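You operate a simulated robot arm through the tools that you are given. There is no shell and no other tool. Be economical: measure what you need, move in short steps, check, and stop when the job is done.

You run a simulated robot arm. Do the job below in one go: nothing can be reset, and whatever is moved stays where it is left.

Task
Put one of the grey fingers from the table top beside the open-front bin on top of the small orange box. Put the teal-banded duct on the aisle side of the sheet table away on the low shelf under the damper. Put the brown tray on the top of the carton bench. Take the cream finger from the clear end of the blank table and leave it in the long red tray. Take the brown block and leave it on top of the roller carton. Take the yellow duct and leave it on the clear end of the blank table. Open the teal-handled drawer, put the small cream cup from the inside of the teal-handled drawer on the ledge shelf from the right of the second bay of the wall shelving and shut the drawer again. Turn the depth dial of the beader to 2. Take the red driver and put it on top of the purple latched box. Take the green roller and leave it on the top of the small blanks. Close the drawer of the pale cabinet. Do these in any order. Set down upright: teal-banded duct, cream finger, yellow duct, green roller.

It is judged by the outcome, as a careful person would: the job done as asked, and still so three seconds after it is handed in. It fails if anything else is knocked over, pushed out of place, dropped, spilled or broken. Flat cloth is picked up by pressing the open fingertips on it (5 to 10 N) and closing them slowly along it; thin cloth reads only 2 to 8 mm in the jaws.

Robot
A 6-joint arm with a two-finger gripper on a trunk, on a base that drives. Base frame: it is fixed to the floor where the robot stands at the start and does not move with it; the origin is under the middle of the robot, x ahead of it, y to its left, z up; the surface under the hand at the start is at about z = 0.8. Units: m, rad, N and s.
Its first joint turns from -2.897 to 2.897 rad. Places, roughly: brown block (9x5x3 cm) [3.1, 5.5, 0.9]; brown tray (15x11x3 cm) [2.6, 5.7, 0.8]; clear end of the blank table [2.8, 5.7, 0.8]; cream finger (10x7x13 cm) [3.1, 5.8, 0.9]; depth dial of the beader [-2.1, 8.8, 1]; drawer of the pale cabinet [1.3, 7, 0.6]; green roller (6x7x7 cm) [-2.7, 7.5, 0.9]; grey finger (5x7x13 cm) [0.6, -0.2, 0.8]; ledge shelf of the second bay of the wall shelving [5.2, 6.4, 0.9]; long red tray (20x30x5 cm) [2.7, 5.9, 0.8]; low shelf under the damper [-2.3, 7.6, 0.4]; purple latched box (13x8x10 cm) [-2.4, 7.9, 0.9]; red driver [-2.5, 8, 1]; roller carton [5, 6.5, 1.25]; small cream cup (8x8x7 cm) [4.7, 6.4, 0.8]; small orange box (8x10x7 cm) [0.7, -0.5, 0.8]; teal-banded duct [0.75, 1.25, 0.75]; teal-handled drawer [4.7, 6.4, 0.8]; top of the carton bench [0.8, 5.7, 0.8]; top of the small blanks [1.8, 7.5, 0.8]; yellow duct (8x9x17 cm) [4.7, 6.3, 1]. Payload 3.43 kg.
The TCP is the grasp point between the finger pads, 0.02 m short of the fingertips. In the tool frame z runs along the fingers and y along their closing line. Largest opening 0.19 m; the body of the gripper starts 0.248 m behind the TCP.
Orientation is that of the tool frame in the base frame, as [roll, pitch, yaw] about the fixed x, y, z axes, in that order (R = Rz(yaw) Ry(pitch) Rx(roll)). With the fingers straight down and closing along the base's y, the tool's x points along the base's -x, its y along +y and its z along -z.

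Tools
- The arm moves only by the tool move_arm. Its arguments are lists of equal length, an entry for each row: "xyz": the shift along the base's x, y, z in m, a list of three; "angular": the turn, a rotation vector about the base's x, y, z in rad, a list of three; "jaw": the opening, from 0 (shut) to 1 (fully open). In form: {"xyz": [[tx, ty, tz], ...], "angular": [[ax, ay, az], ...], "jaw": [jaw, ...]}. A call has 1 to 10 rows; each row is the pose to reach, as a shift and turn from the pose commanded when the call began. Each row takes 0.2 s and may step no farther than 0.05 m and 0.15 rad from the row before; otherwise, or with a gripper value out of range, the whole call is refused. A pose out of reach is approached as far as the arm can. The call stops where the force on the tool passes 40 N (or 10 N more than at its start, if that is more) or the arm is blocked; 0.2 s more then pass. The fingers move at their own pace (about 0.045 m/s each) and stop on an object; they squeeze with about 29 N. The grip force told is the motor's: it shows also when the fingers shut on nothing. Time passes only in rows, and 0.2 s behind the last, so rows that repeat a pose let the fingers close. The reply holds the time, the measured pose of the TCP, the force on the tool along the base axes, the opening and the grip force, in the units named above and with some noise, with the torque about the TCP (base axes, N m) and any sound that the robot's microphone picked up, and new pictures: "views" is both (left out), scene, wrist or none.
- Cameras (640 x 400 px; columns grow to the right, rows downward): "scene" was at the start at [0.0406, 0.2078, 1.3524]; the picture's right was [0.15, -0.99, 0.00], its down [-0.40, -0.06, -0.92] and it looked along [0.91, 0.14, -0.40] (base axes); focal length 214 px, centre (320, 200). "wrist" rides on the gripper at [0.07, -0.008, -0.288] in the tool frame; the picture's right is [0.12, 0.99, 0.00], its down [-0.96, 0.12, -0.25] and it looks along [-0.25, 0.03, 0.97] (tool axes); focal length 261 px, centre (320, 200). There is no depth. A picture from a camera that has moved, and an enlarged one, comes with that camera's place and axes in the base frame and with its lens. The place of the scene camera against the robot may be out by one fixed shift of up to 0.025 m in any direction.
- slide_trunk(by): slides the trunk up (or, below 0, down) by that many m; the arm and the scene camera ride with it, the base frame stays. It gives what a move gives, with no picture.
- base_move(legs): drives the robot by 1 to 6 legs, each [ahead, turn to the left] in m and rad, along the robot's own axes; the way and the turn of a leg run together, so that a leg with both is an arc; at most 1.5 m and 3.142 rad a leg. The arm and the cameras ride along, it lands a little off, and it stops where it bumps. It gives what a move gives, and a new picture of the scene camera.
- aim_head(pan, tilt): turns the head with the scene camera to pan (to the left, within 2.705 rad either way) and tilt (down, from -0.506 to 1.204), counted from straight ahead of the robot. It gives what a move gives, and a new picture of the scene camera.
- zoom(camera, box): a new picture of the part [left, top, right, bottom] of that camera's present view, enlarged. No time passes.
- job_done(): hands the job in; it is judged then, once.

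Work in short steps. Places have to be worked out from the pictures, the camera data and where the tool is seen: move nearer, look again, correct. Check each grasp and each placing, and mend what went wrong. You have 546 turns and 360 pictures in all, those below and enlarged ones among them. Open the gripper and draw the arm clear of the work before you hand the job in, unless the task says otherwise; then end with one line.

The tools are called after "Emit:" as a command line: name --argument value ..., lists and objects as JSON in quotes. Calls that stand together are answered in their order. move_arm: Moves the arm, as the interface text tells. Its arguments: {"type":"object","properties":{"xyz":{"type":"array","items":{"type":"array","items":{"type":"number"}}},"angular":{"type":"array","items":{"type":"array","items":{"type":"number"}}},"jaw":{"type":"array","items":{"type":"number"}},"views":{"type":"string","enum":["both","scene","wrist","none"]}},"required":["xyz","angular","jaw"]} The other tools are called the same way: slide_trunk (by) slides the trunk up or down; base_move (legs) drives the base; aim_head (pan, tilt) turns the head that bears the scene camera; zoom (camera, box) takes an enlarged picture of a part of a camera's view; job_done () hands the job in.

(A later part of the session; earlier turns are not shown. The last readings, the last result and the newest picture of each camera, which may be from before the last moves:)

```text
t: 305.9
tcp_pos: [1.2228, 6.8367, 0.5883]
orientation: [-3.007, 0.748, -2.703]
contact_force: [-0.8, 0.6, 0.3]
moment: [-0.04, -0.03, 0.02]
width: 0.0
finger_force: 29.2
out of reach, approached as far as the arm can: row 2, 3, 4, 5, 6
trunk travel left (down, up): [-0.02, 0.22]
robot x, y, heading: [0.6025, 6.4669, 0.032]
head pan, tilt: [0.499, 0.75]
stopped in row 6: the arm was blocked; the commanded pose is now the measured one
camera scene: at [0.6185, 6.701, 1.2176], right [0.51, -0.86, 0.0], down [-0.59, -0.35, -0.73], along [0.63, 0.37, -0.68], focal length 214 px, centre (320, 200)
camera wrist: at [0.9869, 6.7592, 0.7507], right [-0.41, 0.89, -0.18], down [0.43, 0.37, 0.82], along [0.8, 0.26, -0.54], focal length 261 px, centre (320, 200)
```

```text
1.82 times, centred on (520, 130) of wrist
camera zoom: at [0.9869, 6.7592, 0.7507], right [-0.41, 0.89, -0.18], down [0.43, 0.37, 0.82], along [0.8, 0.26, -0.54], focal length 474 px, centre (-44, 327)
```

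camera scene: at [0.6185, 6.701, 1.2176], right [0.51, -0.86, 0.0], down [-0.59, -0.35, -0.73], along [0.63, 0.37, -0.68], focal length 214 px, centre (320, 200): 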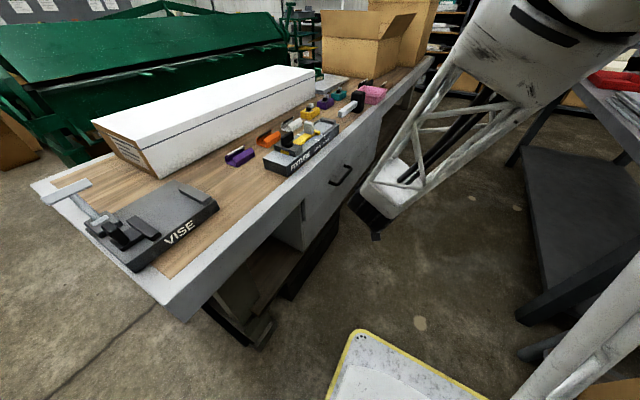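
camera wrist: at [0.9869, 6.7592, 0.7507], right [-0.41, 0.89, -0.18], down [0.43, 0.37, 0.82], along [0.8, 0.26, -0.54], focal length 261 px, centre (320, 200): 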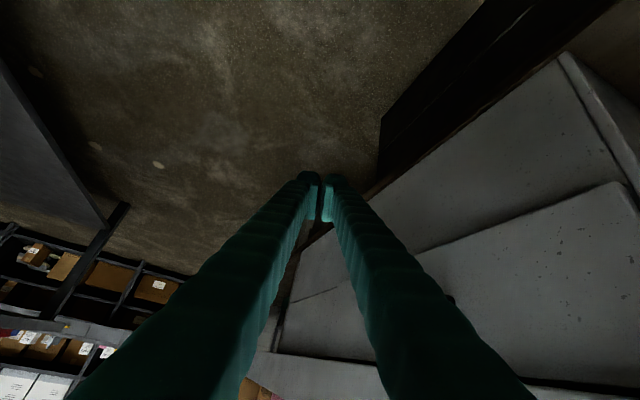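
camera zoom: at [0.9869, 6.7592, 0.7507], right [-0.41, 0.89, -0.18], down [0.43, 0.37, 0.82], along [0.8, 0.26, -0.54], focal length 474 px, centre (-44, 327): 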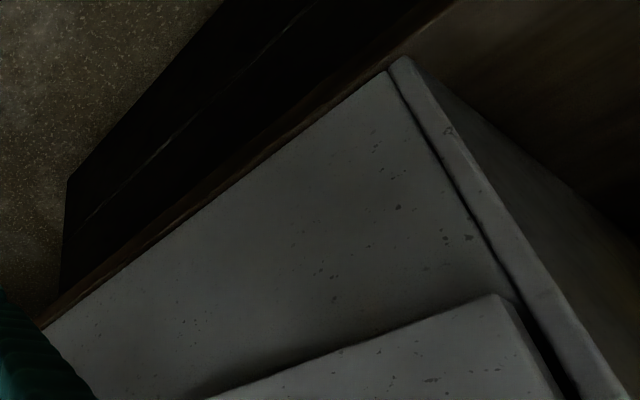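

The drawer front now lies close to the posts, but I want to be sure. I go back to the steeper pose and push on the handle bar itself, which avoids the apron.

Emit:
move_arm --xyz '[[-0.01, -0.03, 0.03], [-0.01, -0.05, 0.06], [0.0, -0.06, 0.09], [0.03, -0.06, 0.1], [0.06, -0.04, 0.1], [0.085, -0.02, 0.095]]' --angular '[[0.001, 0.11, 0.026], [0.003, 0.22, 0.052], [0.005, 0.325, 0.078], [0.005, 0.325, 0.078], [0.005, 0.325, 0.078], [0.005, 0.325, 0.078]]' --jaw '[0, 0, 0, 0, 0, 0]' --views "both"

```text
t: 307.2
tcp_pos: [1.3097, 6.8173, 0.6839]
orientation: [3.109, 0.456, -2.72]
contact_force: [-0.7, -0.5, 0.5]
moment: [-0.05, -0.03, -0.01]
width: 0.0
finger_force: 29.0
out of reach, approached as far as the arm can: row 2
trunk travel left (down, up): [-0.02, 0.22]
robot x, y, heading: [0.6039, 6.4692, 0.036]
head pan, tilt: [0.499, 0.75]
camera scene: at [0.6181, 6.7007, 1.2177], right [0.51, -0.86, 0.0], down [-0.59, -0.35, -0.73], along [0.63, 0.37, -0.68], focal length 214 px, centre (320, 200)
camera wrist: at [1.1439, 6.7235, 0.9112], right [-0.52, 0.86, -0.02], down [0.64, 0.41, 0.65], along [0.56, 0.32, -0.76], focal length 261 px, centre (320, 200)
```

scene: 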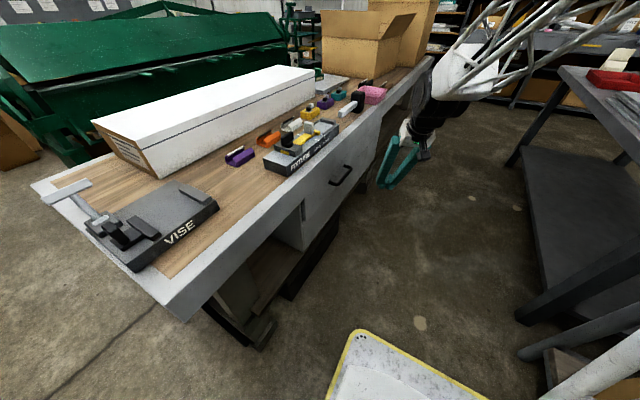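
wrist: 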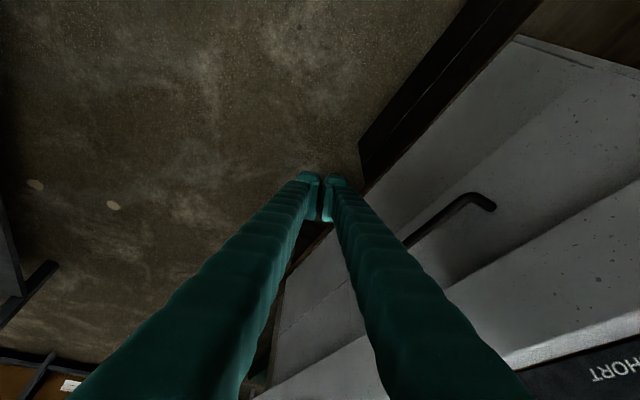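

The handle bar starts at x≈1.23, z≈0.66. I push on it at x≈1.30.

Emit:
move_arm --xyz '[[0, 0.04, -0.015], [0, 0.08, -0.015], [0, 0.11, -0.015], [0, 0.125, -0.015], [0, 0.14, -0.015], [0, 0.15, -0.015], [0, 0.16, -0.015], [0, 0.17, -0.015]]' --angular '[[0, 0, 0], [0, 0, 0], [0, 0, 0], [0, 0, 0], [0, 0, 0], [0, 0, 0], [0, 0, 0], [0, 0, 0]]' --jaw '[0, 0, 0, 0, 0, 0, 0, 0]' --views "wrist"

```text
t: 308.6
tcp_pos: [1.3103, 6.9533, 0.6693]
orientation: [3.112, 0.449, -2.727]
contact_force: [-6.9, -10.4, 14.5]
moment: [0.32, 0.27, 0.36]
width: 0.0001
finger_force: 29.1
trunk travel left (down, up): [-0.02, 0.22]
robot x, y, heading: [0.604, 6.4656, 0.032]
head pan, tilt: [0.499, 0.75]
stopped in row 6: the force on the tool passed its limit at 52 N (the readings are from after the stop); the commanded pose is now the measured one
camera wrist: at [1.1448, 6.8623, 0.8967], right [-0.51, 0.86, -0.03], down [0.65, 0.4, 0.64], along [0.56, 0.31, -0.77], focal length 261 px, centre (320, 200)
```

wrist: 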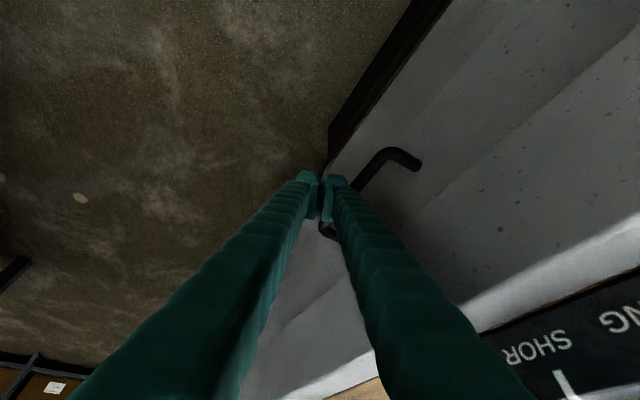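

Firm stop on the handle: the drawer is closed. I withdraw, straighten the hand and raise the trunk.

Emit:
move_arm --xyz '[[0, -0.04, 0], [0, -0.08, 0.01], [0, -0.12, 0.03], [-0.02, -0.16, 0.06], [-0.03, -0.2, 0.09], [-0.03, -0.24, 0.12], [-0.03, -0.27, 0.15], [-0.03, -0.3, 0.18], [-0.03, -0.33, 0.21], [-0.03, -0.36, 0.24]]' --angular '[[0, 0, 0], [0, 0, 0], [0, 0, 0], [0, 0, 0], [0, 0, 0], [0, 0, 0], [-0.05, 0.1, 0], [-0.1, 0.2, 0], [-0.14, 0.3, 0], [-0.18, 0.4, 0]]' --jaw '[0, 0, 0, 0, 0, 0, 0.2, 0.3, 0.45, 0.45]' --views "scene"

Emit:
zoom --camera "scene" --box '[260, 120, 400, 260]'

```text
refused: row 4 steps farther than a row can; nothing moved
```

```text
2.86 times, centred on (330, 190) of scene
camera zoom: at [0.6188, 6.7004, 1.218], right [0.5, -0.86, 0.0], down [-0.59, -0.34, -0.73], along [0.63, 0.37, -0.68], focal length 613 px, centre (291, 229)
```

zoom: 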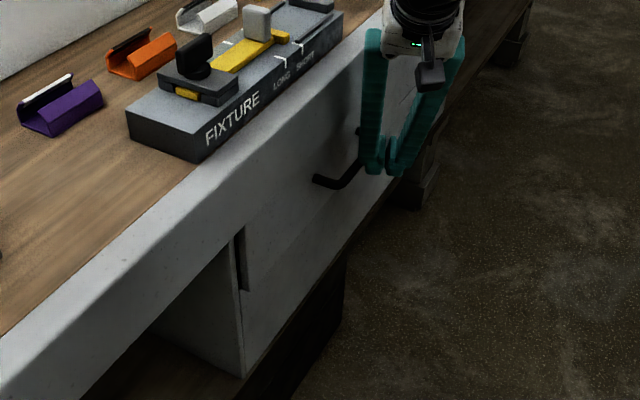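

Emit:
move_arm --xyz '[[0, -0.04, 0], [0, -0.08, 0.01], [0, -0.12, 0.03], [-0.01, -0.15, 0.06], [-0.02, -0.18, 0.09], [-0.02, -0.21, 0.12], [-0.02, -0.24, 0.15], [-0.02, -0.27, 0.18], [-0.02, -0.3, 0.21], [-0.02, -0.33, 0.24]]' --angular '[[0, 0, 0], [0, 0, 0], [0, 0, 0], [0, 0, 0], [0, 0, 0], [0, 0, 0], [-0.05, 0.1, 0], [-0.1, 0.2, 0], [-0.14, 0.3, 0], [-0.18, 0.4, 0]]' --jaw '[0, 0, 0, 0, 0, 0, 0.2, 0.3, 0.45, 0.45]' --views "scene"

Emit:
zoom --camera "scene" --box '[260, 120, 400, 260]'

```text
t: 310.8
tcp_pos: [1.289, 6.6266, 0.9103]
orientation: [3.116, 0.007, -2.725]
contact_force: [0.4, -0.6, 1.1]
moment: [0.0, -0.16, 0.03]
width: 0.0852
finger_force: 1.0
trunk travel left (down, up): [-0.02, 0.22]
robot x, y, heading: [0.6066, 6.4664, 0.029]
head pan, tilt: [0.499, 0.75]
camera scene: at [0.6188, 6.7009, 1.2175], right [0.5, -0.86, 0.0], down [-0.59, -0.34, -0.73], along [0.63, 0.37, -0.68], focal length 214 px, centre (320, 200)
```

scene: 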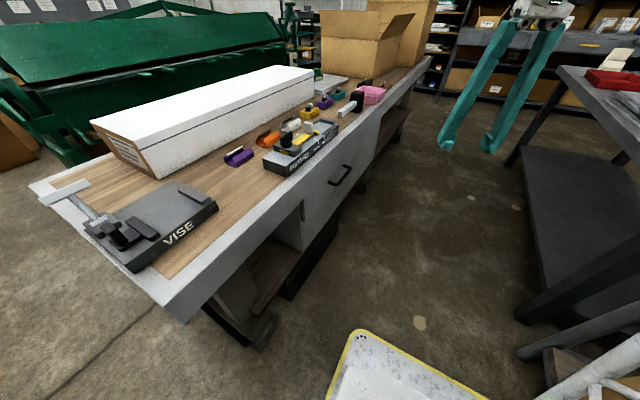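

```text
2.86 times, centred on (330, 190) of scene
camera zoom: at [0.6188, 6.7009, 1.2175], right [0.5, -0.86, 0.0], down [-0.59, -0.34, -0.73], along [0.63, 0.37, -0.68], focal length 613 px, centre (291, 229)
```

zoom: 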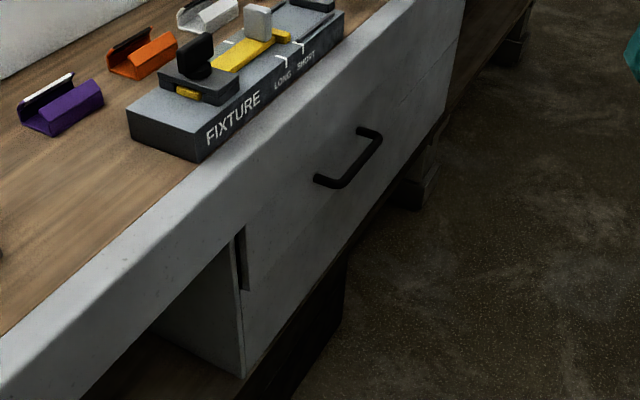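

Drawer unchanged by the second push, so it's at its stop: closed. Raise the trunk, centre the arm and drive up the lane to the blank table's clear end.

Emit:
slide_trunk --by 0.2

Emit:
move_arm --xyz '[[0, -0.035, 0.02], [0, -0.07, 0.04], [0, -0.1, 0.06], [0, -0.13, 0.08]]' --angular '[[0, 0, -0.1], [0, 0, -0.2], [0, 0, -0.3], [0, 0, -0.4]]' --jaw '[0.45, 0.45, 0.45, 0.45]' --views "none"

Emit:
base_move --legs '[[0, 0.02], [1.2, 0]]'

Emit:
aim_head --pan -0.3 --tilt 0.5

```text
t: 312.9
tcp_pos: [1.2902, 6.6272, 1.1083]
orientation: [3.114, 0.01, -2.725]
contact_force: [0.2, 0.5, 0.1]
moment: [0.01, 0.01, 0.0]
width: 0.0852
finger_force: 0.0
trunk travel left (down, up): [-0.22, 0.02]
robot x, y, heading: [0.6033, 6.4665, 0.029]
head pan, tilt: [0.499, 0.75]
```

```text
t: 313.9
tcp_pos: [1.29, 6.4965, 1.19]
orientation: [3.115, 0.009, -3.127]
contact_force: [-0.5, -0.5, 0.0]
moment: [-0.1, 0.01, 0.03]
width: 0.0855
finger_force: 0.1
trunk travel left (down, up): [-0.22, 0.02]
robot x, y, heading: [0.6081, 6.4696, 0.032]
head pan, tilt: [0.499, 0.75]
```

```text
t: 320.2
tcp_pos: [2.4564, 6.5484, 1.1899]
orientation: [3.115, 0.009, -3.121]
contact_force: [-0.7, -0.9, -0.7]
moment: [0.03, -0.04, 0.01]
width: 0.0854
finger_force: 0.0
trunk travel left (down, up): [-0.22, 0.02]
robot x, y, heading: [1.7748, 6.5148, 0.035]
head pan, tilt: [0.499, 0.75]
camera scene: at [1.785, 6.7494, 1.4176], right [0.51, -0.86, 0.0], down [-0.59, -0.35, -0.73], along [0.63, 0.37, -0.68], focal length 214 px, centre (320, 200)
```

scene: 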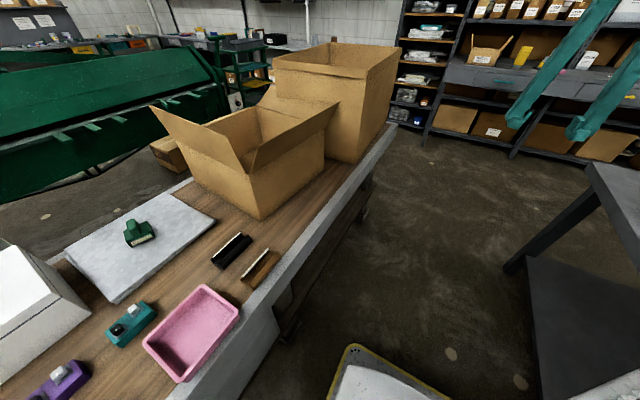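

```text
t: 321.4
tcp_pos: [2.4566, 6.5492, 1.191]
orientation: [3.115, 0.008, -3.12]
contact_force: [0.7, 0.3, 0.5]
moment: [0.01, 0.0, -0.04]
width: 0.0856
finger_force: 0.1
trunk travel left (down, up): [-0.22, 0.02]
robot x, y, heading: [1.7705, 6.5159, 0.033]
head pan, tilt: [-0.3, 0.499]
camera scene: at [1.8014, 6.6834, 1.4396], right [-0.26, -0.96, 0.0], down [-0.46, 0.13, -0.88], along [0.85, -0.23, -0.48], focal length 214 px, centre (320, 200)
```

scene: 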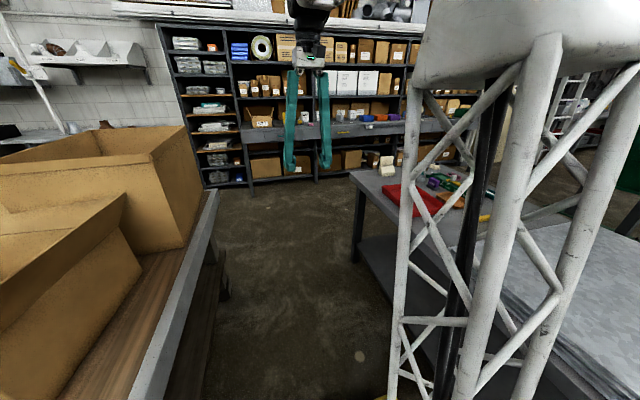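

Drive on to x≈2.8 and turn to face the blank table.

Emit:
base_move --legs '[[1.02, 0], [0, -1.6]]'

Emit:
aim_head --pan 0.0 --tilt 0.6

```text
t: 331.0
tcp_pos: [2.7995, 5.8639, 1.1915]
orientation: [3.116, 0.009, 1.507]
contact_force: [-1.1, 0.4, -0.4]
moment: [-0.02, -0.01, 0.03]
width: 0.0854
finger_force: 0.1
trunk travel left (down, up): [-0.22, 0.02]
robot x, y, heading: [2.8264, 6.5502, -1.624]
head pan, tilt: [-0.3, 0.499]
camera scene: at [3.0037, 6.5092, 1.4396], right [-0.94, 0.34, 0.0], down [0.16, 0.45, -0.88], along [-0.3, -0.82, -0.48], focal length 214 px, centre (320, 200)
```

scene: 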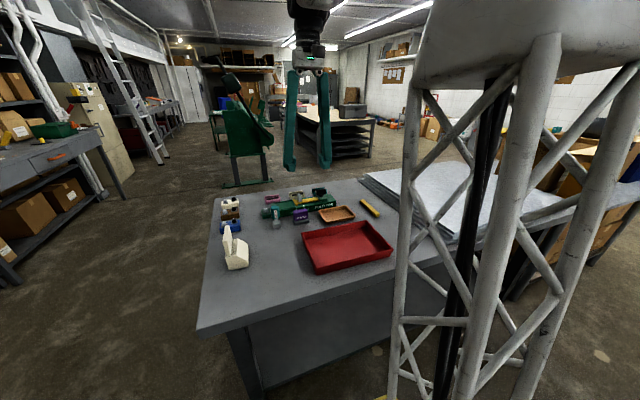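

```text
t: 331.8
tcp_pos: [2.7998, 5.8637, 1.1913]
orientation: [3.114, 0.009, 1.509]
contact_force: [0.0, -0.3, 0.0]
moment: [0.0, -0.02, -0.01]
width: 0.0854
finger_force: 0.0
trunk travel left (down, up): [-0.22, 0.02]
robot x, y, heading: [2.8243, 6.5506, -1.618]
head pan, tilt: [0.0, 0.6]
camera scene: at [3.0304, 6.5064, 1.4305], right [-1.0, 0.05, 0.0], down [0.03, 0.56, -0.83], along [-0.04, -0.82, -0.56], focal length 214 px, centre (320, 200)
```

scene: 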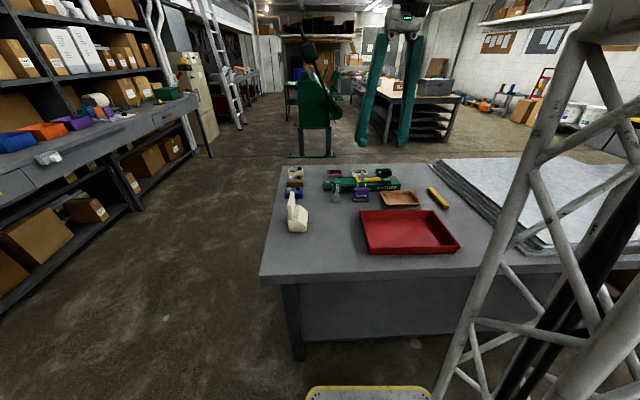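

Emit:
zoom --camera "scene" --box '[250, 150, 490, 300]'

Emit:
move_arm --xyz '[[0.03, -0.03, 0.02], [0.06, -0.06, 0.04]]' --angular '[[0, 0.02, 0], [0, 0.026, 0]]' --jaw '[0.6, 0.6]' --views "wrist"

```text
2.67 times, centred on (370, 225) of scene
camera zoom: at [3.0304, 6.5064, 1.4305], right [-1.0, 0.05, 0.0], down [0.03, 0.56, -0.83], along [-0.04, -0.82, -0.56], focal length 572 px, centre (187, 133)
```

zoom: 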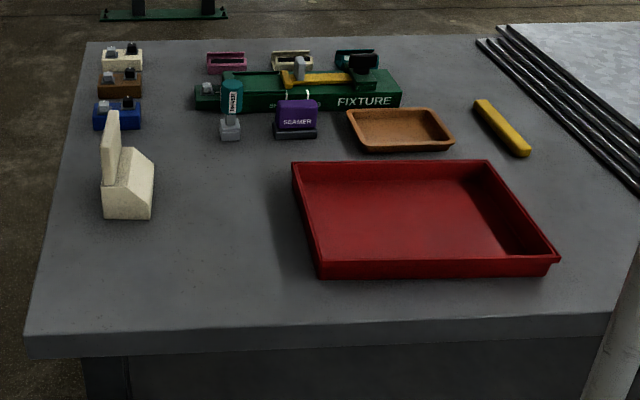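

```text
t: 332.4
tcp_pos: [2.8605, 5.8047, 1.2308]
orientation: [-3.141, 0.011, 1.508]
contact_force: [0.7, 0.8, 1.3]
moment: [-0.13, -0.11, 0.01]
width: 0.1139
finger_force: 0.1
trunk travel left (down, up): [-0.22, 0.02]
robot x, y, heading: [2.8248, 6.5514, -1.62]
head pan, tilt: [0.0, 0.6]
camera wrist: at [2.8551, 5.8786, 1.5176], right [1.0, 0.06, 0.0], down [0.06, -0.96, 0.26], along [0.01, -0.26, -0.97], focal length 261 px, centre (320, 200)
```

wrist: 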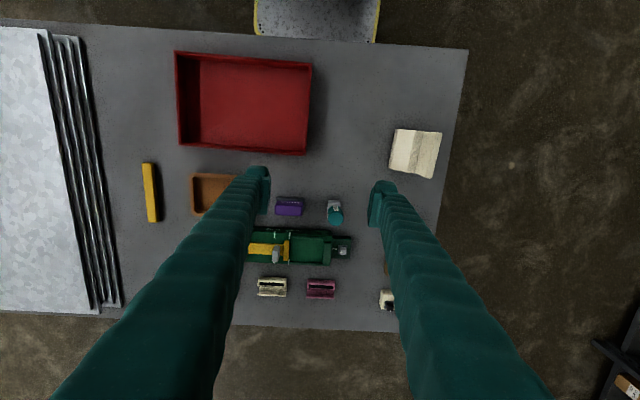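

Emit:
zoom --camera "wrist" --box '[360, 100, 480, 200]'

Emit:
zoom --camera "scene" --box '[270, 160, 330, 240]'

```text
4.00 times, centred on (420, 150) of wrist
camera zoom: at [2.8551, 5.8786, 1.5176], right [1.0, 0.06, 0.0], down [0.06, -0.96, 0.26], along [0.01, -0.26, -0.97], focal length 1043 px, centre (-80, 400)
```

zoom: 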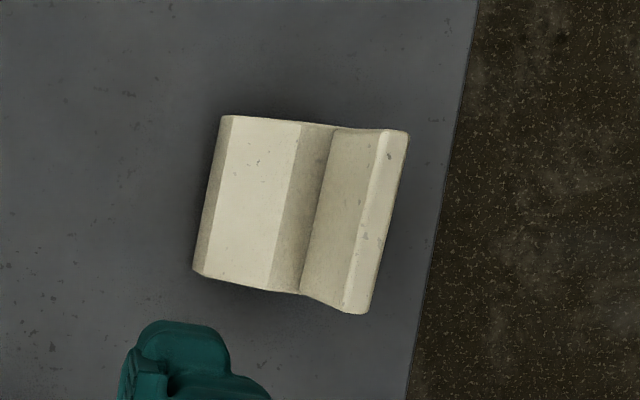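

```text
5.00 times, centred on (300, 200) of scene
camera zoom: at [3.0302, 6.5067, 1.4304], right [-1.0, 0.05, 0.0], down [0.03, 0.56, -0.83], along [-0.04, -0.82, -0.56], focal length 1072 px, centre (420, 200)
```

zoom: 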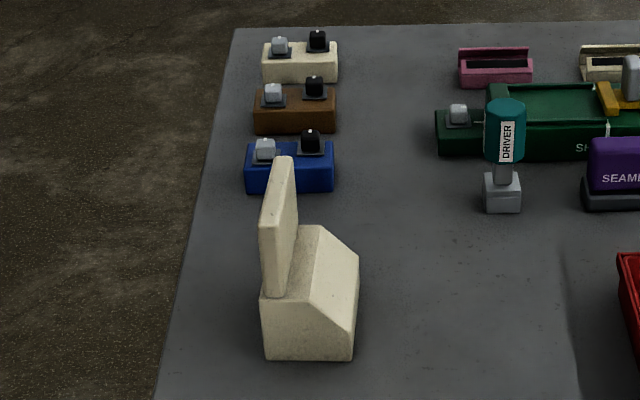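

The cream finger stands at about (3.077, 5.837), gripping its 7 cm depth along x works with a small yaw of -0.1. I move over it.

Emit:
move_arm --xyz '[[0.045, 0.006, 0], [0.09, 0.012, -0.01], [0.13, 0.018, -0.03], [0.17, 0.024, -0.06], [0.2165, 0.031, -0.08], [0.2165, 0.031, -0.13]]' --angular '[[0, 0, -0.03], [0, 0, -0.06], [0, 0, -0.106], [0, 0, -0.106], [0, 0, -0.106], [0, 0, -0.106]]' --jaw '[0.65, 0.65, 0.65, 0.65, 0.65, 0.65]' --views "both"

```text
refused: row 4 steps farther than a row can; nothing moved
```

Emit:
move_arm --xyz '[[0.045, 0.006, 0], [0.09, 0.012, -0.01], [0.13, 0.018, -0.03], [0.165, 0.024, -0.06], [0.2, 0.031, -0.09], [0.2165, 0.031, -0.13]]' --angular '[[0, 0, -0.03], [0, 0, -0.06], [0, 0, -0.106], [0, 0, -0.106], [0, 0, -0.106], [0, 0, -0.106]]' --jaw '[0.65, 0.65, 0.65, 0.65, 0.65, 0.65]' --views "both"

```text
t: 333.8
tcp_pos: [3.0765, 5.8348, 1.1008]
orientation: [3.14, 0.011, 1.401]
contact_force: [-0.4, -0.2, 1.5]
moment: [-0.05, -0.09, 0.0]
width: 0.1234
finger_force: 0.1
trunk travel left (down, up): [-0.22, 0.02]
robot x, y, heading: [2.8223, 6.5505, -1.62]
head pan, tilt: [0.0, 0.6]
camera scene: at [3.0304, 6.5065, 1.4306], right [-1.0, 0.05, 0.0], down [0.03, 0.56, -0.83], along [-0.04, -0.82, -0.56], focal length 214 px, centre (320, 200)
camera wrist: at [3.0797, 5.9073, 1.3868], right [1.0, -0.05, 0.0], down [-0.05, -0.96, 0.26], along [-0.01, -0.26, -0.97], focal length 261 px, centre (320, 200)
```

scene: 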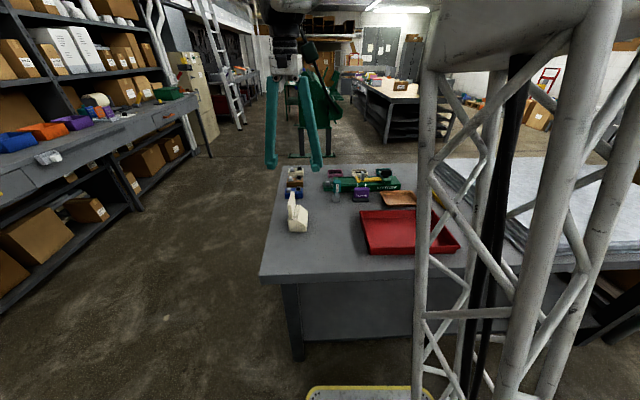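
wrist: 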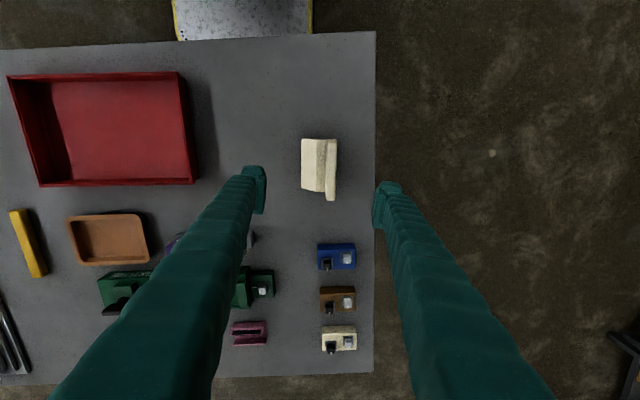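

Aligned. Descend to z≈0.845 and close.

Emit:
move_arm --xyz '[[0, 0.002, -0.05], [0, 0.002, -0.1], [0, 0.002, -0.15], [0, 0.002, -0.2], [0, 0.002, -0.235], [0, 0.002, -0.255], [0, 0.002, -0.255], [0, 0.002, -0.255], [0, 0.002, -0.255], [0, 0.002, -0.255]]' --angular '[[0, 0, 0], [0, 0, 0], [0, 0, 0], [0, 0, 0], [0, 0, 0], [0, 0, 0], [0, 0, 0], [0, 0, 0], [0, 0, 0], [0, 0, 0]]' --jaw '[0.65, 0.65, 0.65, 0.65, 0.65, 0.65, 0, 0, 0, 0]' --views "wrist"

```text
t: 335.1
tcp_pos: [3.0779, 5.8336, 0.8549]
orientation: [3.14, 0.013, 1.404]
contact_force: [1.3, 3.8, 10.9]
moment: [0.28, 0.68, -0.35]
width: 0.1246
finger_force: 0.4
trunk travel left (down, up): [-0.22, 0.02]
robot x, y, heading: [2.8283, 6.5491, -1.622]
head pan, tilt: [0.0, 0.6]
stopped in row 6: the force on the tool passed its limit at 44 N (the readings are from after the stop); the commanded pose is now the measured one
camera wrist: at [3.0815, 5.9082, 1.1422], right [1.0, -0.05, 0.0], down [-0.05, -0.96, 0.26], along [-0.01, -0.26, -0.97], focal length 261 px, centre (320, 200)
```

wrist: 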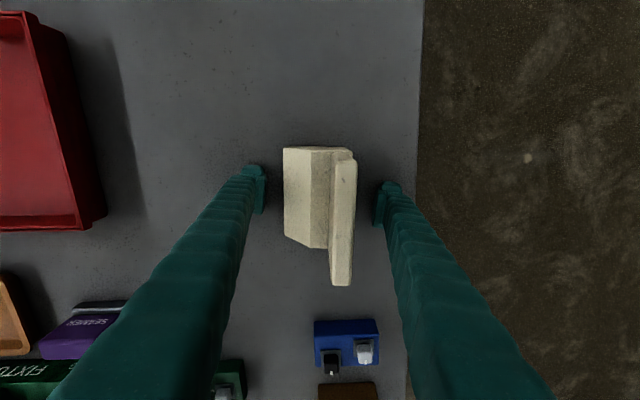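

The fingertips touched the table (top ≈0.835). I raise 2 cm and close.

Emit:
move_arm --xyz '[[0, 0, 0.02], [0, 0, 0.02], [0, 0, 0.02], [0, 0, 0.02], [0, 0, 0.02], [0, 0, 0.02]]' --angular '[[0, 0, 0], [0, 0, 0], [0, 0, 0], [0, 0, 0], [0, 0, 0], [0, 0, 0]]' --jaw '[0.65, 0, 0, 0, 0, 0]' --views "wrist"

```text
t: 336.6
tcp_pos: [3.0781, 5.8343, 0.8762]
orientation: [3.139, 0.011, 1.401]
contact_force: [-0.5, -3.2, 4.5]
moment: [0.15, 0.29, 0.19]
width: 0.0672
finger_force: 29.1
trunk travel left (down, up): [-0.22, 0.02]
robot x, y, heading: [2.826, 6.553, -1.617]
head pan, tilt: [0.0, 0.6]
camera wrist: at [3.0819, 5.9076, 1.1626], right [1.0, -0.05, 0.0], down [-0.05, -0.96, 0.26], along [-0.01, -0.26, -0.97], focal length 261 px, centre (320, 200)
```

wrist: 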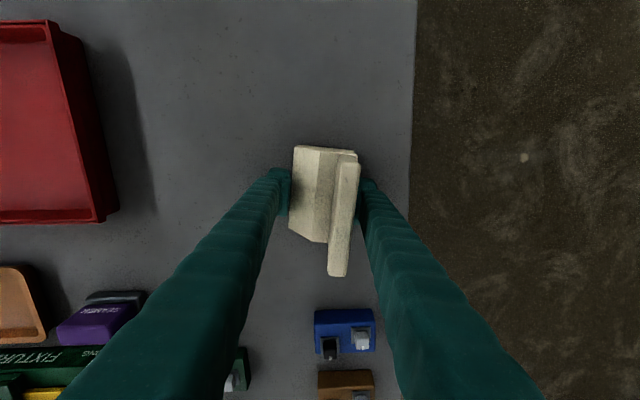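

Gripped (67 mm). Lift and carry over to the red tray.

Emit:
move_arm --xyz '[[0, 0, 0.05], [0, 0, 0.1], [-0.04, 0.01, 0.12], [-0.085, 0.02, 0.13], [-0.13, 0.03, 0.13], [-0.175, 0.04, 0.13], [-0.22, 0.05, 0.13], [-0.265, 0.06, 0.13], [-0.31, 0.075, 0.13], [-0.35, 0.09, 0.13]]' --angular '[[0, 0, 0], [0, 0, 0], [0, 0, 0], [0, 0, 0], [0, 0, 0], [0, 0, 0], [0, 0, 0], [0, 0, 0], [0, 0, 0], [0, 0, 0]]' --jaw '[0, 0, 0, 0, 0, 0, 0, 0, 0, 0]' --views "wrist"

```text
t: 338.8
tcp_pos: [2.7246, 5.9195, 1.0036]
orientation: [3.139, 0.012, 1.402]
contact_force: [0.8, -2.0, -4.8]
moment: [0.03, 0.13, 0.02]
width: 0.0673
finger_force: 28.9
trunk travel left (down, up): [-0.22, 0.02]
robot x, y, heading: [2.8284, 6.5449, -1.622]
head pan, tilt: [0.0, 0.6]
camera wrist: at [2.7286, 5.9941, 1.2902], right [1.0, -0.05, 0.0], down [-0.05, -0.96, 0.26], along [-0.01, -0.26, -0.97], focal length 261 px, centre (320, 200)
```

wrist: 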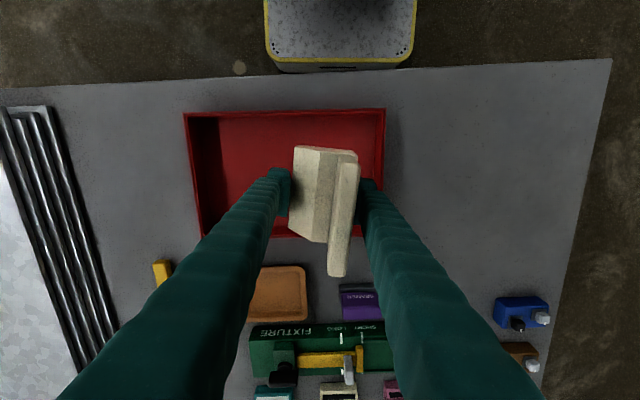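

Tray centre ≈(2.68, 5.92). Shift and lower until contact.

Emit:
move_arm --xyz '[[-0.042, 0.002, 0], [-0.042, 0.002, -0.04], [-0.042, 0.002, -0.08], [-0.042, 0.002, -0.1], [-0.042, 0.002, -0.11], [-0.042, 0.002, -0.117], [-0.042, 0.002, -0.122], [-0.042, 0.002, -0.127]]' --angular '[[0, 0, 0], [0, 0, 0], [0, 0, 0], [0, 0, 0], [0, 0, 0], [0, 0, 0], [0, 0, 0], [0, 0, 0]]' --jaw '[0, 0, 0, 0, 0, 0, 0, 0]' --views "wrist"

```text
t: 340.6
tcp_pos: [2.6857, 5.926, 0.8797]
orientation: [3.139, 0.012, 1.403]
contact_force: [2.0, -1.5, 20.6]
moment: [0.4, 0.73, 0.25]
width: 0.0677
finger_force: 29.2
trunk travel left (down, up): [-0.22, 0.02]
robot x, y, heading: [2.824, 6.5511, -1.621]
head pan, tilt: [0.0, 0.6]
camera wrist: at [2.6893, 6.0005, 1.1658], right [1.0, -0.05, 0.0], down [-0.05, -0.96, 0.26], along [-0.01, -0.26, -0.97], focal length 261 px, centre (320, 200)
```

wrist: 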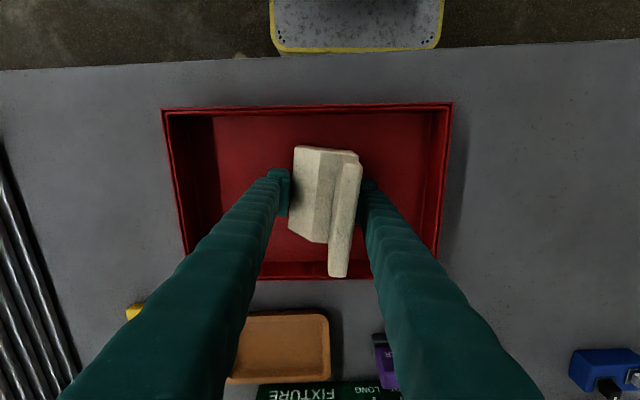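

Contact at 0.88: it stands on the tray floor. Ease, open and lift.

Emit:
move_arm --xyz '[[0, 0, 0.002], [0, 0, 0.002], [0, 0, 0.002], [0, 0, 0.002], [0, 0, 0.04], [0, 0, 0.09], [0, 0, 0.14], [0, 0, 0.19], [0, 0, 0.24]]' --angular '[[0, 0, 0], [0, 0, 0], [0, 0, 0], [0, 0, 0], [0, 0, 0], [0, 0, 0], [0, 0, 0], [0, 0, 0], [0, 0, 0]]' --jaw '[0, 0.45, 0.55, 0.55, 0.55, 0.55, 0.55, 0.55, 0.55]' --views "wrist"

```text
t: 342.6
tcp_pos: [2.6866, 5.9232, 1.1206]
orientation: [3.139, 0.012, 1.401]
contact_force: [-0.5, 0.0, 0.2]
moment: [0.07, -0.03, 0.02]
width: 0.1045
finger_force: 0.0
trunk travel left (down, up): [-0.22, 0.02]
robot x, y, heading: [2.8238, 6.5486, -1.618]
head pan, tilt: [0.0, 0.6]
camera wrist: at [2.6891, 5.9964, 1.4082], right [1.0, -0.05, 0.0], down [-0.05, -0.96, 0.26], along [-0.01, -0.26, -0.97], focal length 261 px, centre (320, 200)
```

wrist: 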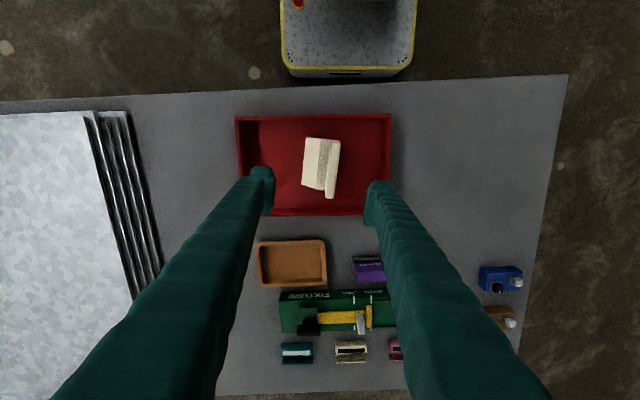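

Cream finger stands in the red tray. Next the brown tray at about (2.61, 5.70); I'll grip its 15 cm length along x with the jaws wide open.

Emit:
move_arm --xyz '[[-0.02, -0.045, 0], [-0.04, -0.09, 0], [-0.06, -0.135, 0], [-0.077, -0.18, 0], [-0.077, -0.226, 0], [-0.077, -0.226, -0.04], [-0.077, -0.226, -0.08]]' --angular '[[0, 0, 0.06], [0, 0, 0.12], [0, 0, 0.17], [0, 0, 0.17], [0, 0, 0.17], [0, 0, 0.17], [0, 0, 0.17]]' --jaw '[1, 1, 1, 1, 1, 1, 1]' --views "wrist"

```text
t: 344.1
tcp_pos: [2.6061, 5.7019, 1.0424]
orientation: [3.141, 0.013, 1.573]
contact_force: [-0.4, -0.3, 0.7]
moment: [-0.03, 0.01, -0.02]
width: 0.1899
finger_force: 0.0
trunk travel left (down, up): [-0.22, 0.02]
robot x, y, heading: [2.8257, 6.5479, -1.626]
head pan, tilt: [0.0, 0.6]
camera wrist: at [2.5971, 5.7749, 1.3284], right [0.99, 0.12, 0.0], down [0.12, -0.96, 0.26], along [0.03, -0.26, -0.97], focal length 261 px, centre (320, 200)
```

wrist: 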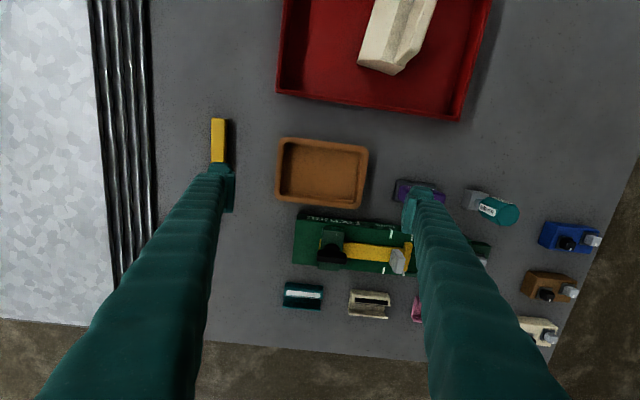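

Centred between clear sides. Descend and close.

Emit:
move_arm --xyz '[[0.002, -0.003, -0.05], [0.003, -0.003, -0.1], [0.003, -0.003, -0.14], [0.003, -0.003, -0.165], [0.003, -0.003, -0.178], [0.003, -0.003, -0.178], [0.003, -0.003, -0.178], [0.003, -0.003, -0.178]]' --angular '[[0, 0, 0.03], [0, 0, 0.03], [0, 0, 0.03], [0, 0, 0.03], [0, 0, 0.03], [0, 0, 0.03], [0, 0, 0.03], [0, 0, 0.03]]' --jaw '[1, 1, 1, 1, 1, 0.5, 0.5, 0.5]' --views "wrist"

```text
refused: row 1 steps farther than a row can; nothing moved
```

Emit:
move_arm --xyz '[[0.002, -0.003, -0.045], [0.003, -0.003, -0.09], [0.003, -0.003, -0.135], [0.003, -0.003, -0.165], [0.003, -0.003, -0.178], [0.003, -0.003, -0.178], [0.003, -0.003, -0.178], [0.003, -0.003, -0.178]]' --angular '[[0, 0, 0.03], [0, 0, 0.03], [0, 0, 0.03], [0, 0, 0.03], [0, 0, 0.03], [0, 0, 0.03], [0, 0, 0.03], [0, 0, 0.03]]' --jaw '[1, 1, 1, 1, 1, 0.5, 0.5, 0.5]' --views "wrist"

```text
t: 345.9
tcp_pos: [2.6104, 5.6975, 0.8608]
orientation: [3.14, 0.012, 1.602]
contact_force: [0.2, 0.4, -0.6]
moment: [-0.07, 0.11, -0.07]
width: 0.1493
finger_force: 28.3
trunk travel left (down, up): [-0.22, 0.02]
robot x, y, heading: [2.8212, 6.5502, -1.619]
head pan, tilt: [0.0, 0.6]
camera wrist: at [2.598, 5.77, 1.1471], right [0.99, 0.15, 0.0], down [0.15, -0.95, 0.26], along [0.04, -0.26, -0.97], focal length 261 px, centre (320, 200)
```

wrist: 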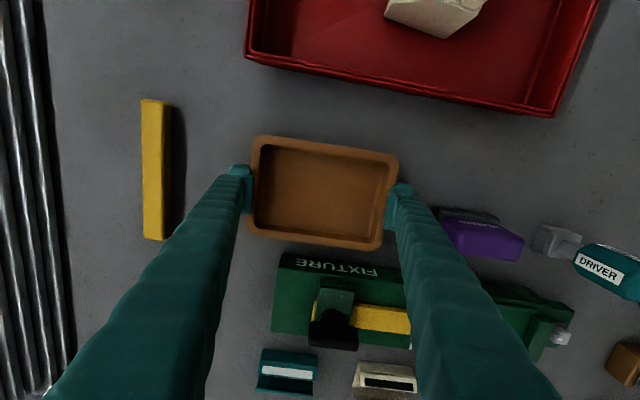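

Tray gripped (149 mm). Lift and retract toward the robot.

Emit:
move_arm --xyz '[[0, 0, 0.05], [0, 0, 0.1], [0, 0, 0.15], [0.02, 0.03, 0.18], [0.05, 0.06, 0.2], [0.08, 0.09, 0.22], [0.11, 0.12, 0.24], [0.13, 0.15, 0.26], [0.15, 0.18, 0.28]]' --angular '[[0, 0, 0], [0, 0, 0], [0, 0, 0], [0, 0, 0], [0, 0, 0], [0, 0, 0], [0, 0, 0], [0, 0, 0], [0, 0, 0]]' --jaw '[0.5, 0.5, 0.5, 0.5, 0.5, 0.5, 0.5, 0.5, 0.5]' --views "wrist"

Emit:
base_move --legs '[[0, 1.635], [-1.3, 0], [-0.8, 0]]'

Emit:
aim_head --pan -0.4 --tilt 0.6

```text
t: 347.9
tcp_pos: [2.7602, 5.8759, 1.1393]
orientation: [3.14, 0.01, 1.603]
contact_force: [0.4, 0.0, -2.8]
moment: [0.18, -0.07, 0.0]
width: 0.1495
finger_force: 29.0
trunk travel left (down, up): [-0.22, 0.02]
robot x, y, heading: [2.8241, 6.5518, -1.622]
head pan, tilt: [0.0, 0.6]
camera wrist: at [2.7484, 5.9483, 1.4257], right [0.99, 0.15, 0.0], down [0.15, -0.96, 0.26], along [0.04, -0.25, -0.97], focal length 261 px, centre (320, 200)
```

wrist: 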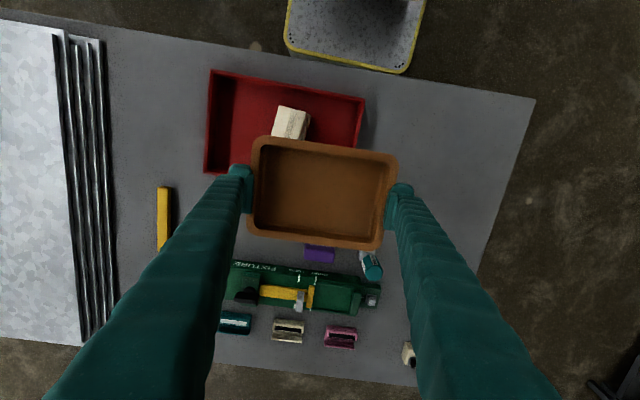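

```text
t: 362.7
tcp_pos: [1.3616, 6.5259, 1.1408]
orientation: [3.14, 0.013, -3.092]
contact_force: [0.2, -0.5, -3.0]
moment: [-0.01, 0.0, 0.01]
width: 0.1492
finger_force: 28.7
trunk travel left (down, up): [-0.22, 0.02]
robot x, y, heading: [0.6882, 6.5738, -0.031]
head pan, tilt: [0.0, 0.6]
camera scene: at [0.7312, 6.7703, 1.4305], right [-0.03, -1.0, 0.0], down [-0.56, 0.02, -0.82], along [0.82, -0.03, -0.57], focal length 214 px, centre (320, 200)
```

scene: 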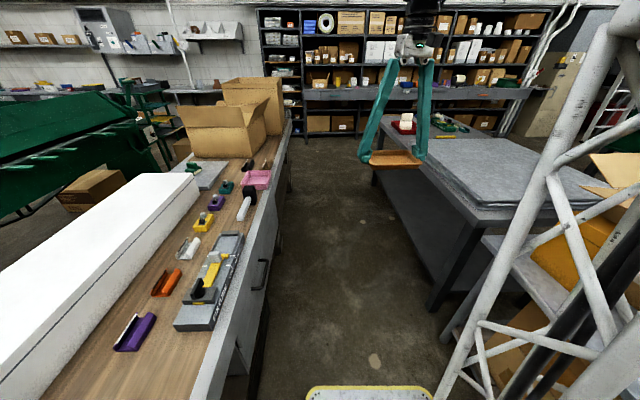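

```text
t: 363.6
tcp_pos: [1.3629, 6.5259, 1.1385]
orientation: [3.139, 0.012, -3.094]
contact_force: [0.8, -0.5, -2.1]
moment: [0.0, 0.01, 0.01]
width: 0.1492
finger_force: 29.4
trunk travel left (down, up): [-0.22, 0.02]
robot x, y, heading: [0.6856, 6.5769, -0.033]
head pan, tilt: [-0.4, 0.6]
camera scene: at [0.7231, 6.7362, 1.4305], right [-0.42, -0.91, 0.0], down [-0.51, 0.24, -0.83], along [0.75, -0.35, -0.56], focal length 214 px, centre (320, 200)
```

scene: 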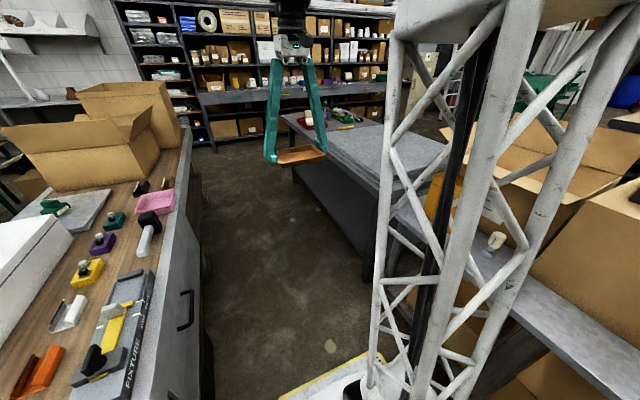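

Back out to the lane mouth to view the carton bench top.

Emit:
base_move --legs '[[-0.9, 0], [0, -0.6]]'

Emit:
aim_head --pan 0.2 --tilt 0.5

```text
t: 370.1
tcp_pos: [0.2953, 6.1763, 1.1391]
orientation: [3.14, 0.012, 2.582]
contact_force: [-0.2, 0.7, -2.7]
moment: [-0.02, -0.01, 0.02]
width: 0.1489
finger_force: 29.6
trunk travel left (down, up): [-0.22, 0.02]
robot x, y, heading: [-0.2296, 6.6057, -0.638]
head pan, tilt: [-0.4, 0.6]
camera scene: at [-0.1045, 6.7186, 1.4305], right [-0.86, -0.51, 0.0], down [-0.29, 0.49, -0.83], along [0.42, -0.71, -0.56], focal length 214 px, centre (320, 200)
```

scene: 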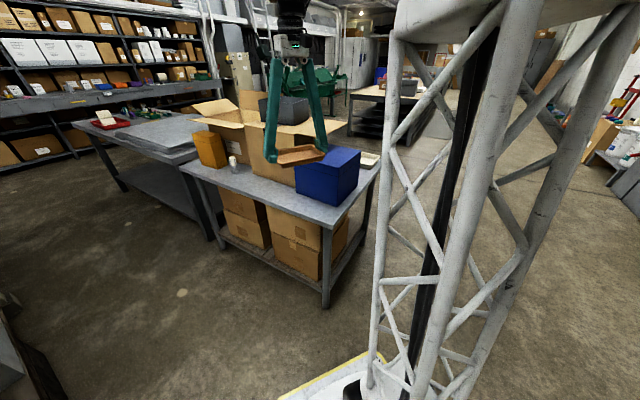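

```text
t: 371.1
tcp_pos: [0.2953, 6.1759, 1.1392]
orientation: [3.138, 0.012, 2.584]
contact_force: [-0.7, -0.1, -3.0]
moment: [-0.02, 0.02, -0.04]
width: 0.1489
finger_force: 29.5
trunk travel left (down, up): [-0.22, 0.02]
robot x, y, heading: [-0.2268, 6.6033, -0.64]
head pan, tilt: [0.201, 0.499]
camera scene: at [-0.067, 6.7561, 1.4396], right [-0.43, -0.9, 0.0], down [-0.43, 0.2, -0.88], along [0.79, -0.37, -0.48], focal length 214 px, centre (320, 200)
```

scene: 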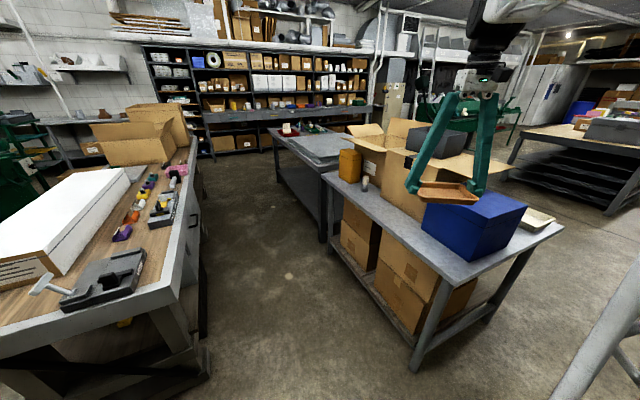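

The north strip is narrow; I check the bench's other side from its west end.

Emit:
base_move --legs '[[0, -1.1], [1.1, 0], [0, 1.2]]'

Emit:
aim_head --pan 0.5 --tilt 0.5

```text
t: 382.8
tcp_pos: [0.1616, 5.1636, 1.1391]
orientation: [-3.142, 0.013, 2.709]
contact_force: [0.2, 0.4, -2.9]
moment: [0.02, 0.02, 0.01]
width: 0.1489
finger_force: 28.8
trunk travel left (down, up): [-0.22, 0.02]
robot x, y, heading: [-0.411, 5.5241, -0.521]
head pan, tilt: [0.201, 0.499]
camera scene: at [-0.2698, 5.694, 1.4396], right [-0.31, -0.95, 0.0], down [-0.46, 0.15, -0.88], along [0.83, -0.27, -0.48], focal length 214 px, centre (320, 200)
```

scene: 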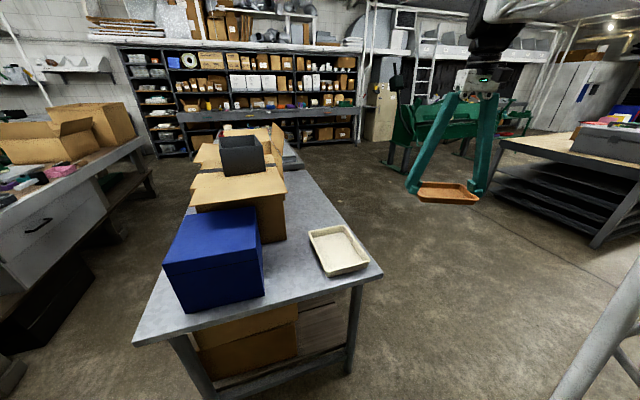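

```text
t: 383.6
tcp_pos: [0.1616, 5.1653, 1.1398]
orientation: [3.139, 0.012, 2.708]
contact_force: [-1.0, 1.1, -1.8]
moment: [-0.05, -0.01, 0.0]
width: 0.1489
finger_force: 29.3
trunk travel left (down, up): [-0.22, 0.02]
robot x, y, heading: [-0.414, 5.5264, -0.515]
head pan, tilt: [0.499, 0.499]
camera scene: at [-0.2653, 5.7207, 1.4396], right [-0.02, -1.0, 0.0], down [-0.48, 0.01, -0.88], along [0.88, -0.02, -0.48], focal length 214 px, centre (320, 200)
```

scene: 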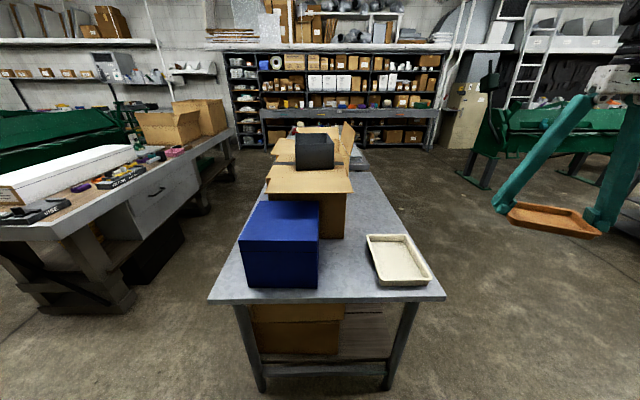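

The bench's south half is clear, around (0.76, 5.43). I drive around to the south side and face it.

Emit:
base_move --legs '[[0, -1.056], [0.9, 0], [0, 1.571], [1.13, 0], [0, 1.571]]'

Emit:
aim_head --pan 0.0 --tilt 0.6

```text
t: 404.8
tcp_pos: [0.7604, 5.2877, 1.1389]
orientation: [3.139, 0.013, -1.492]
contact_force: [-0.3, -0.1, -1.4]
moment: [-0.05, 0.0, 0.05]
width: 0.1488
finger_force: 29.2
trunk travel left (down, up): [-0.22, 0.02]
robot x, y, heading: [0.7274, 4.6143, 1.57]
head pan, tilt: [0.499, 0.499]
camera scene: at [0.4948, 4.6263, 1.4396], right [0.88, 0.48, 0.0], down [0.23, -0.42, -0.88], along [-0.42, 0.77, -0.48], focal length 214 px, centre (320, 200)
```

scene: 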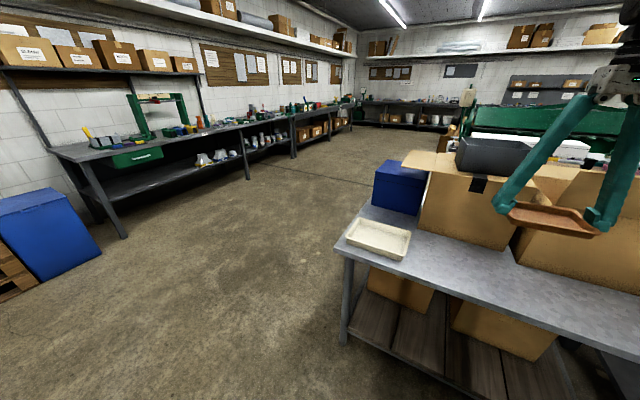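

```text
t: 405.7
tcp_pos: [0.7603, 5.2865, 1.1392]
orientation: [3.138, 0.012, -1.491]
contact_force: [0.3, -0.2, -1.3]
moment: [-0.06, 0.01, -0.06]
width: 0.149
finger_force: 28.9
trunk travel left (down, up): [-0.22, 0.02]
robot x, y, heading: [0.7297, 4.6115, 1.575]
head pan, tilt: [0.0, 0.6]
camera scene: at [0.5382, 4.6347, 1.4305], right [1.0, 0.0, 0.0], down [0.0, -0.56, -0.83], along [0.0, 0.83, -0.56], focal length 214 px, centre (320, 200)
```

scene: 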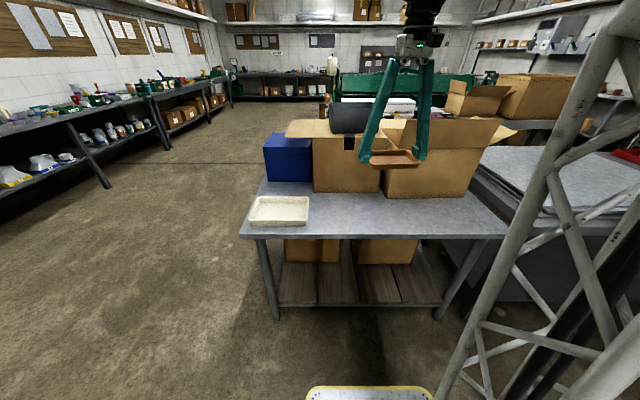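

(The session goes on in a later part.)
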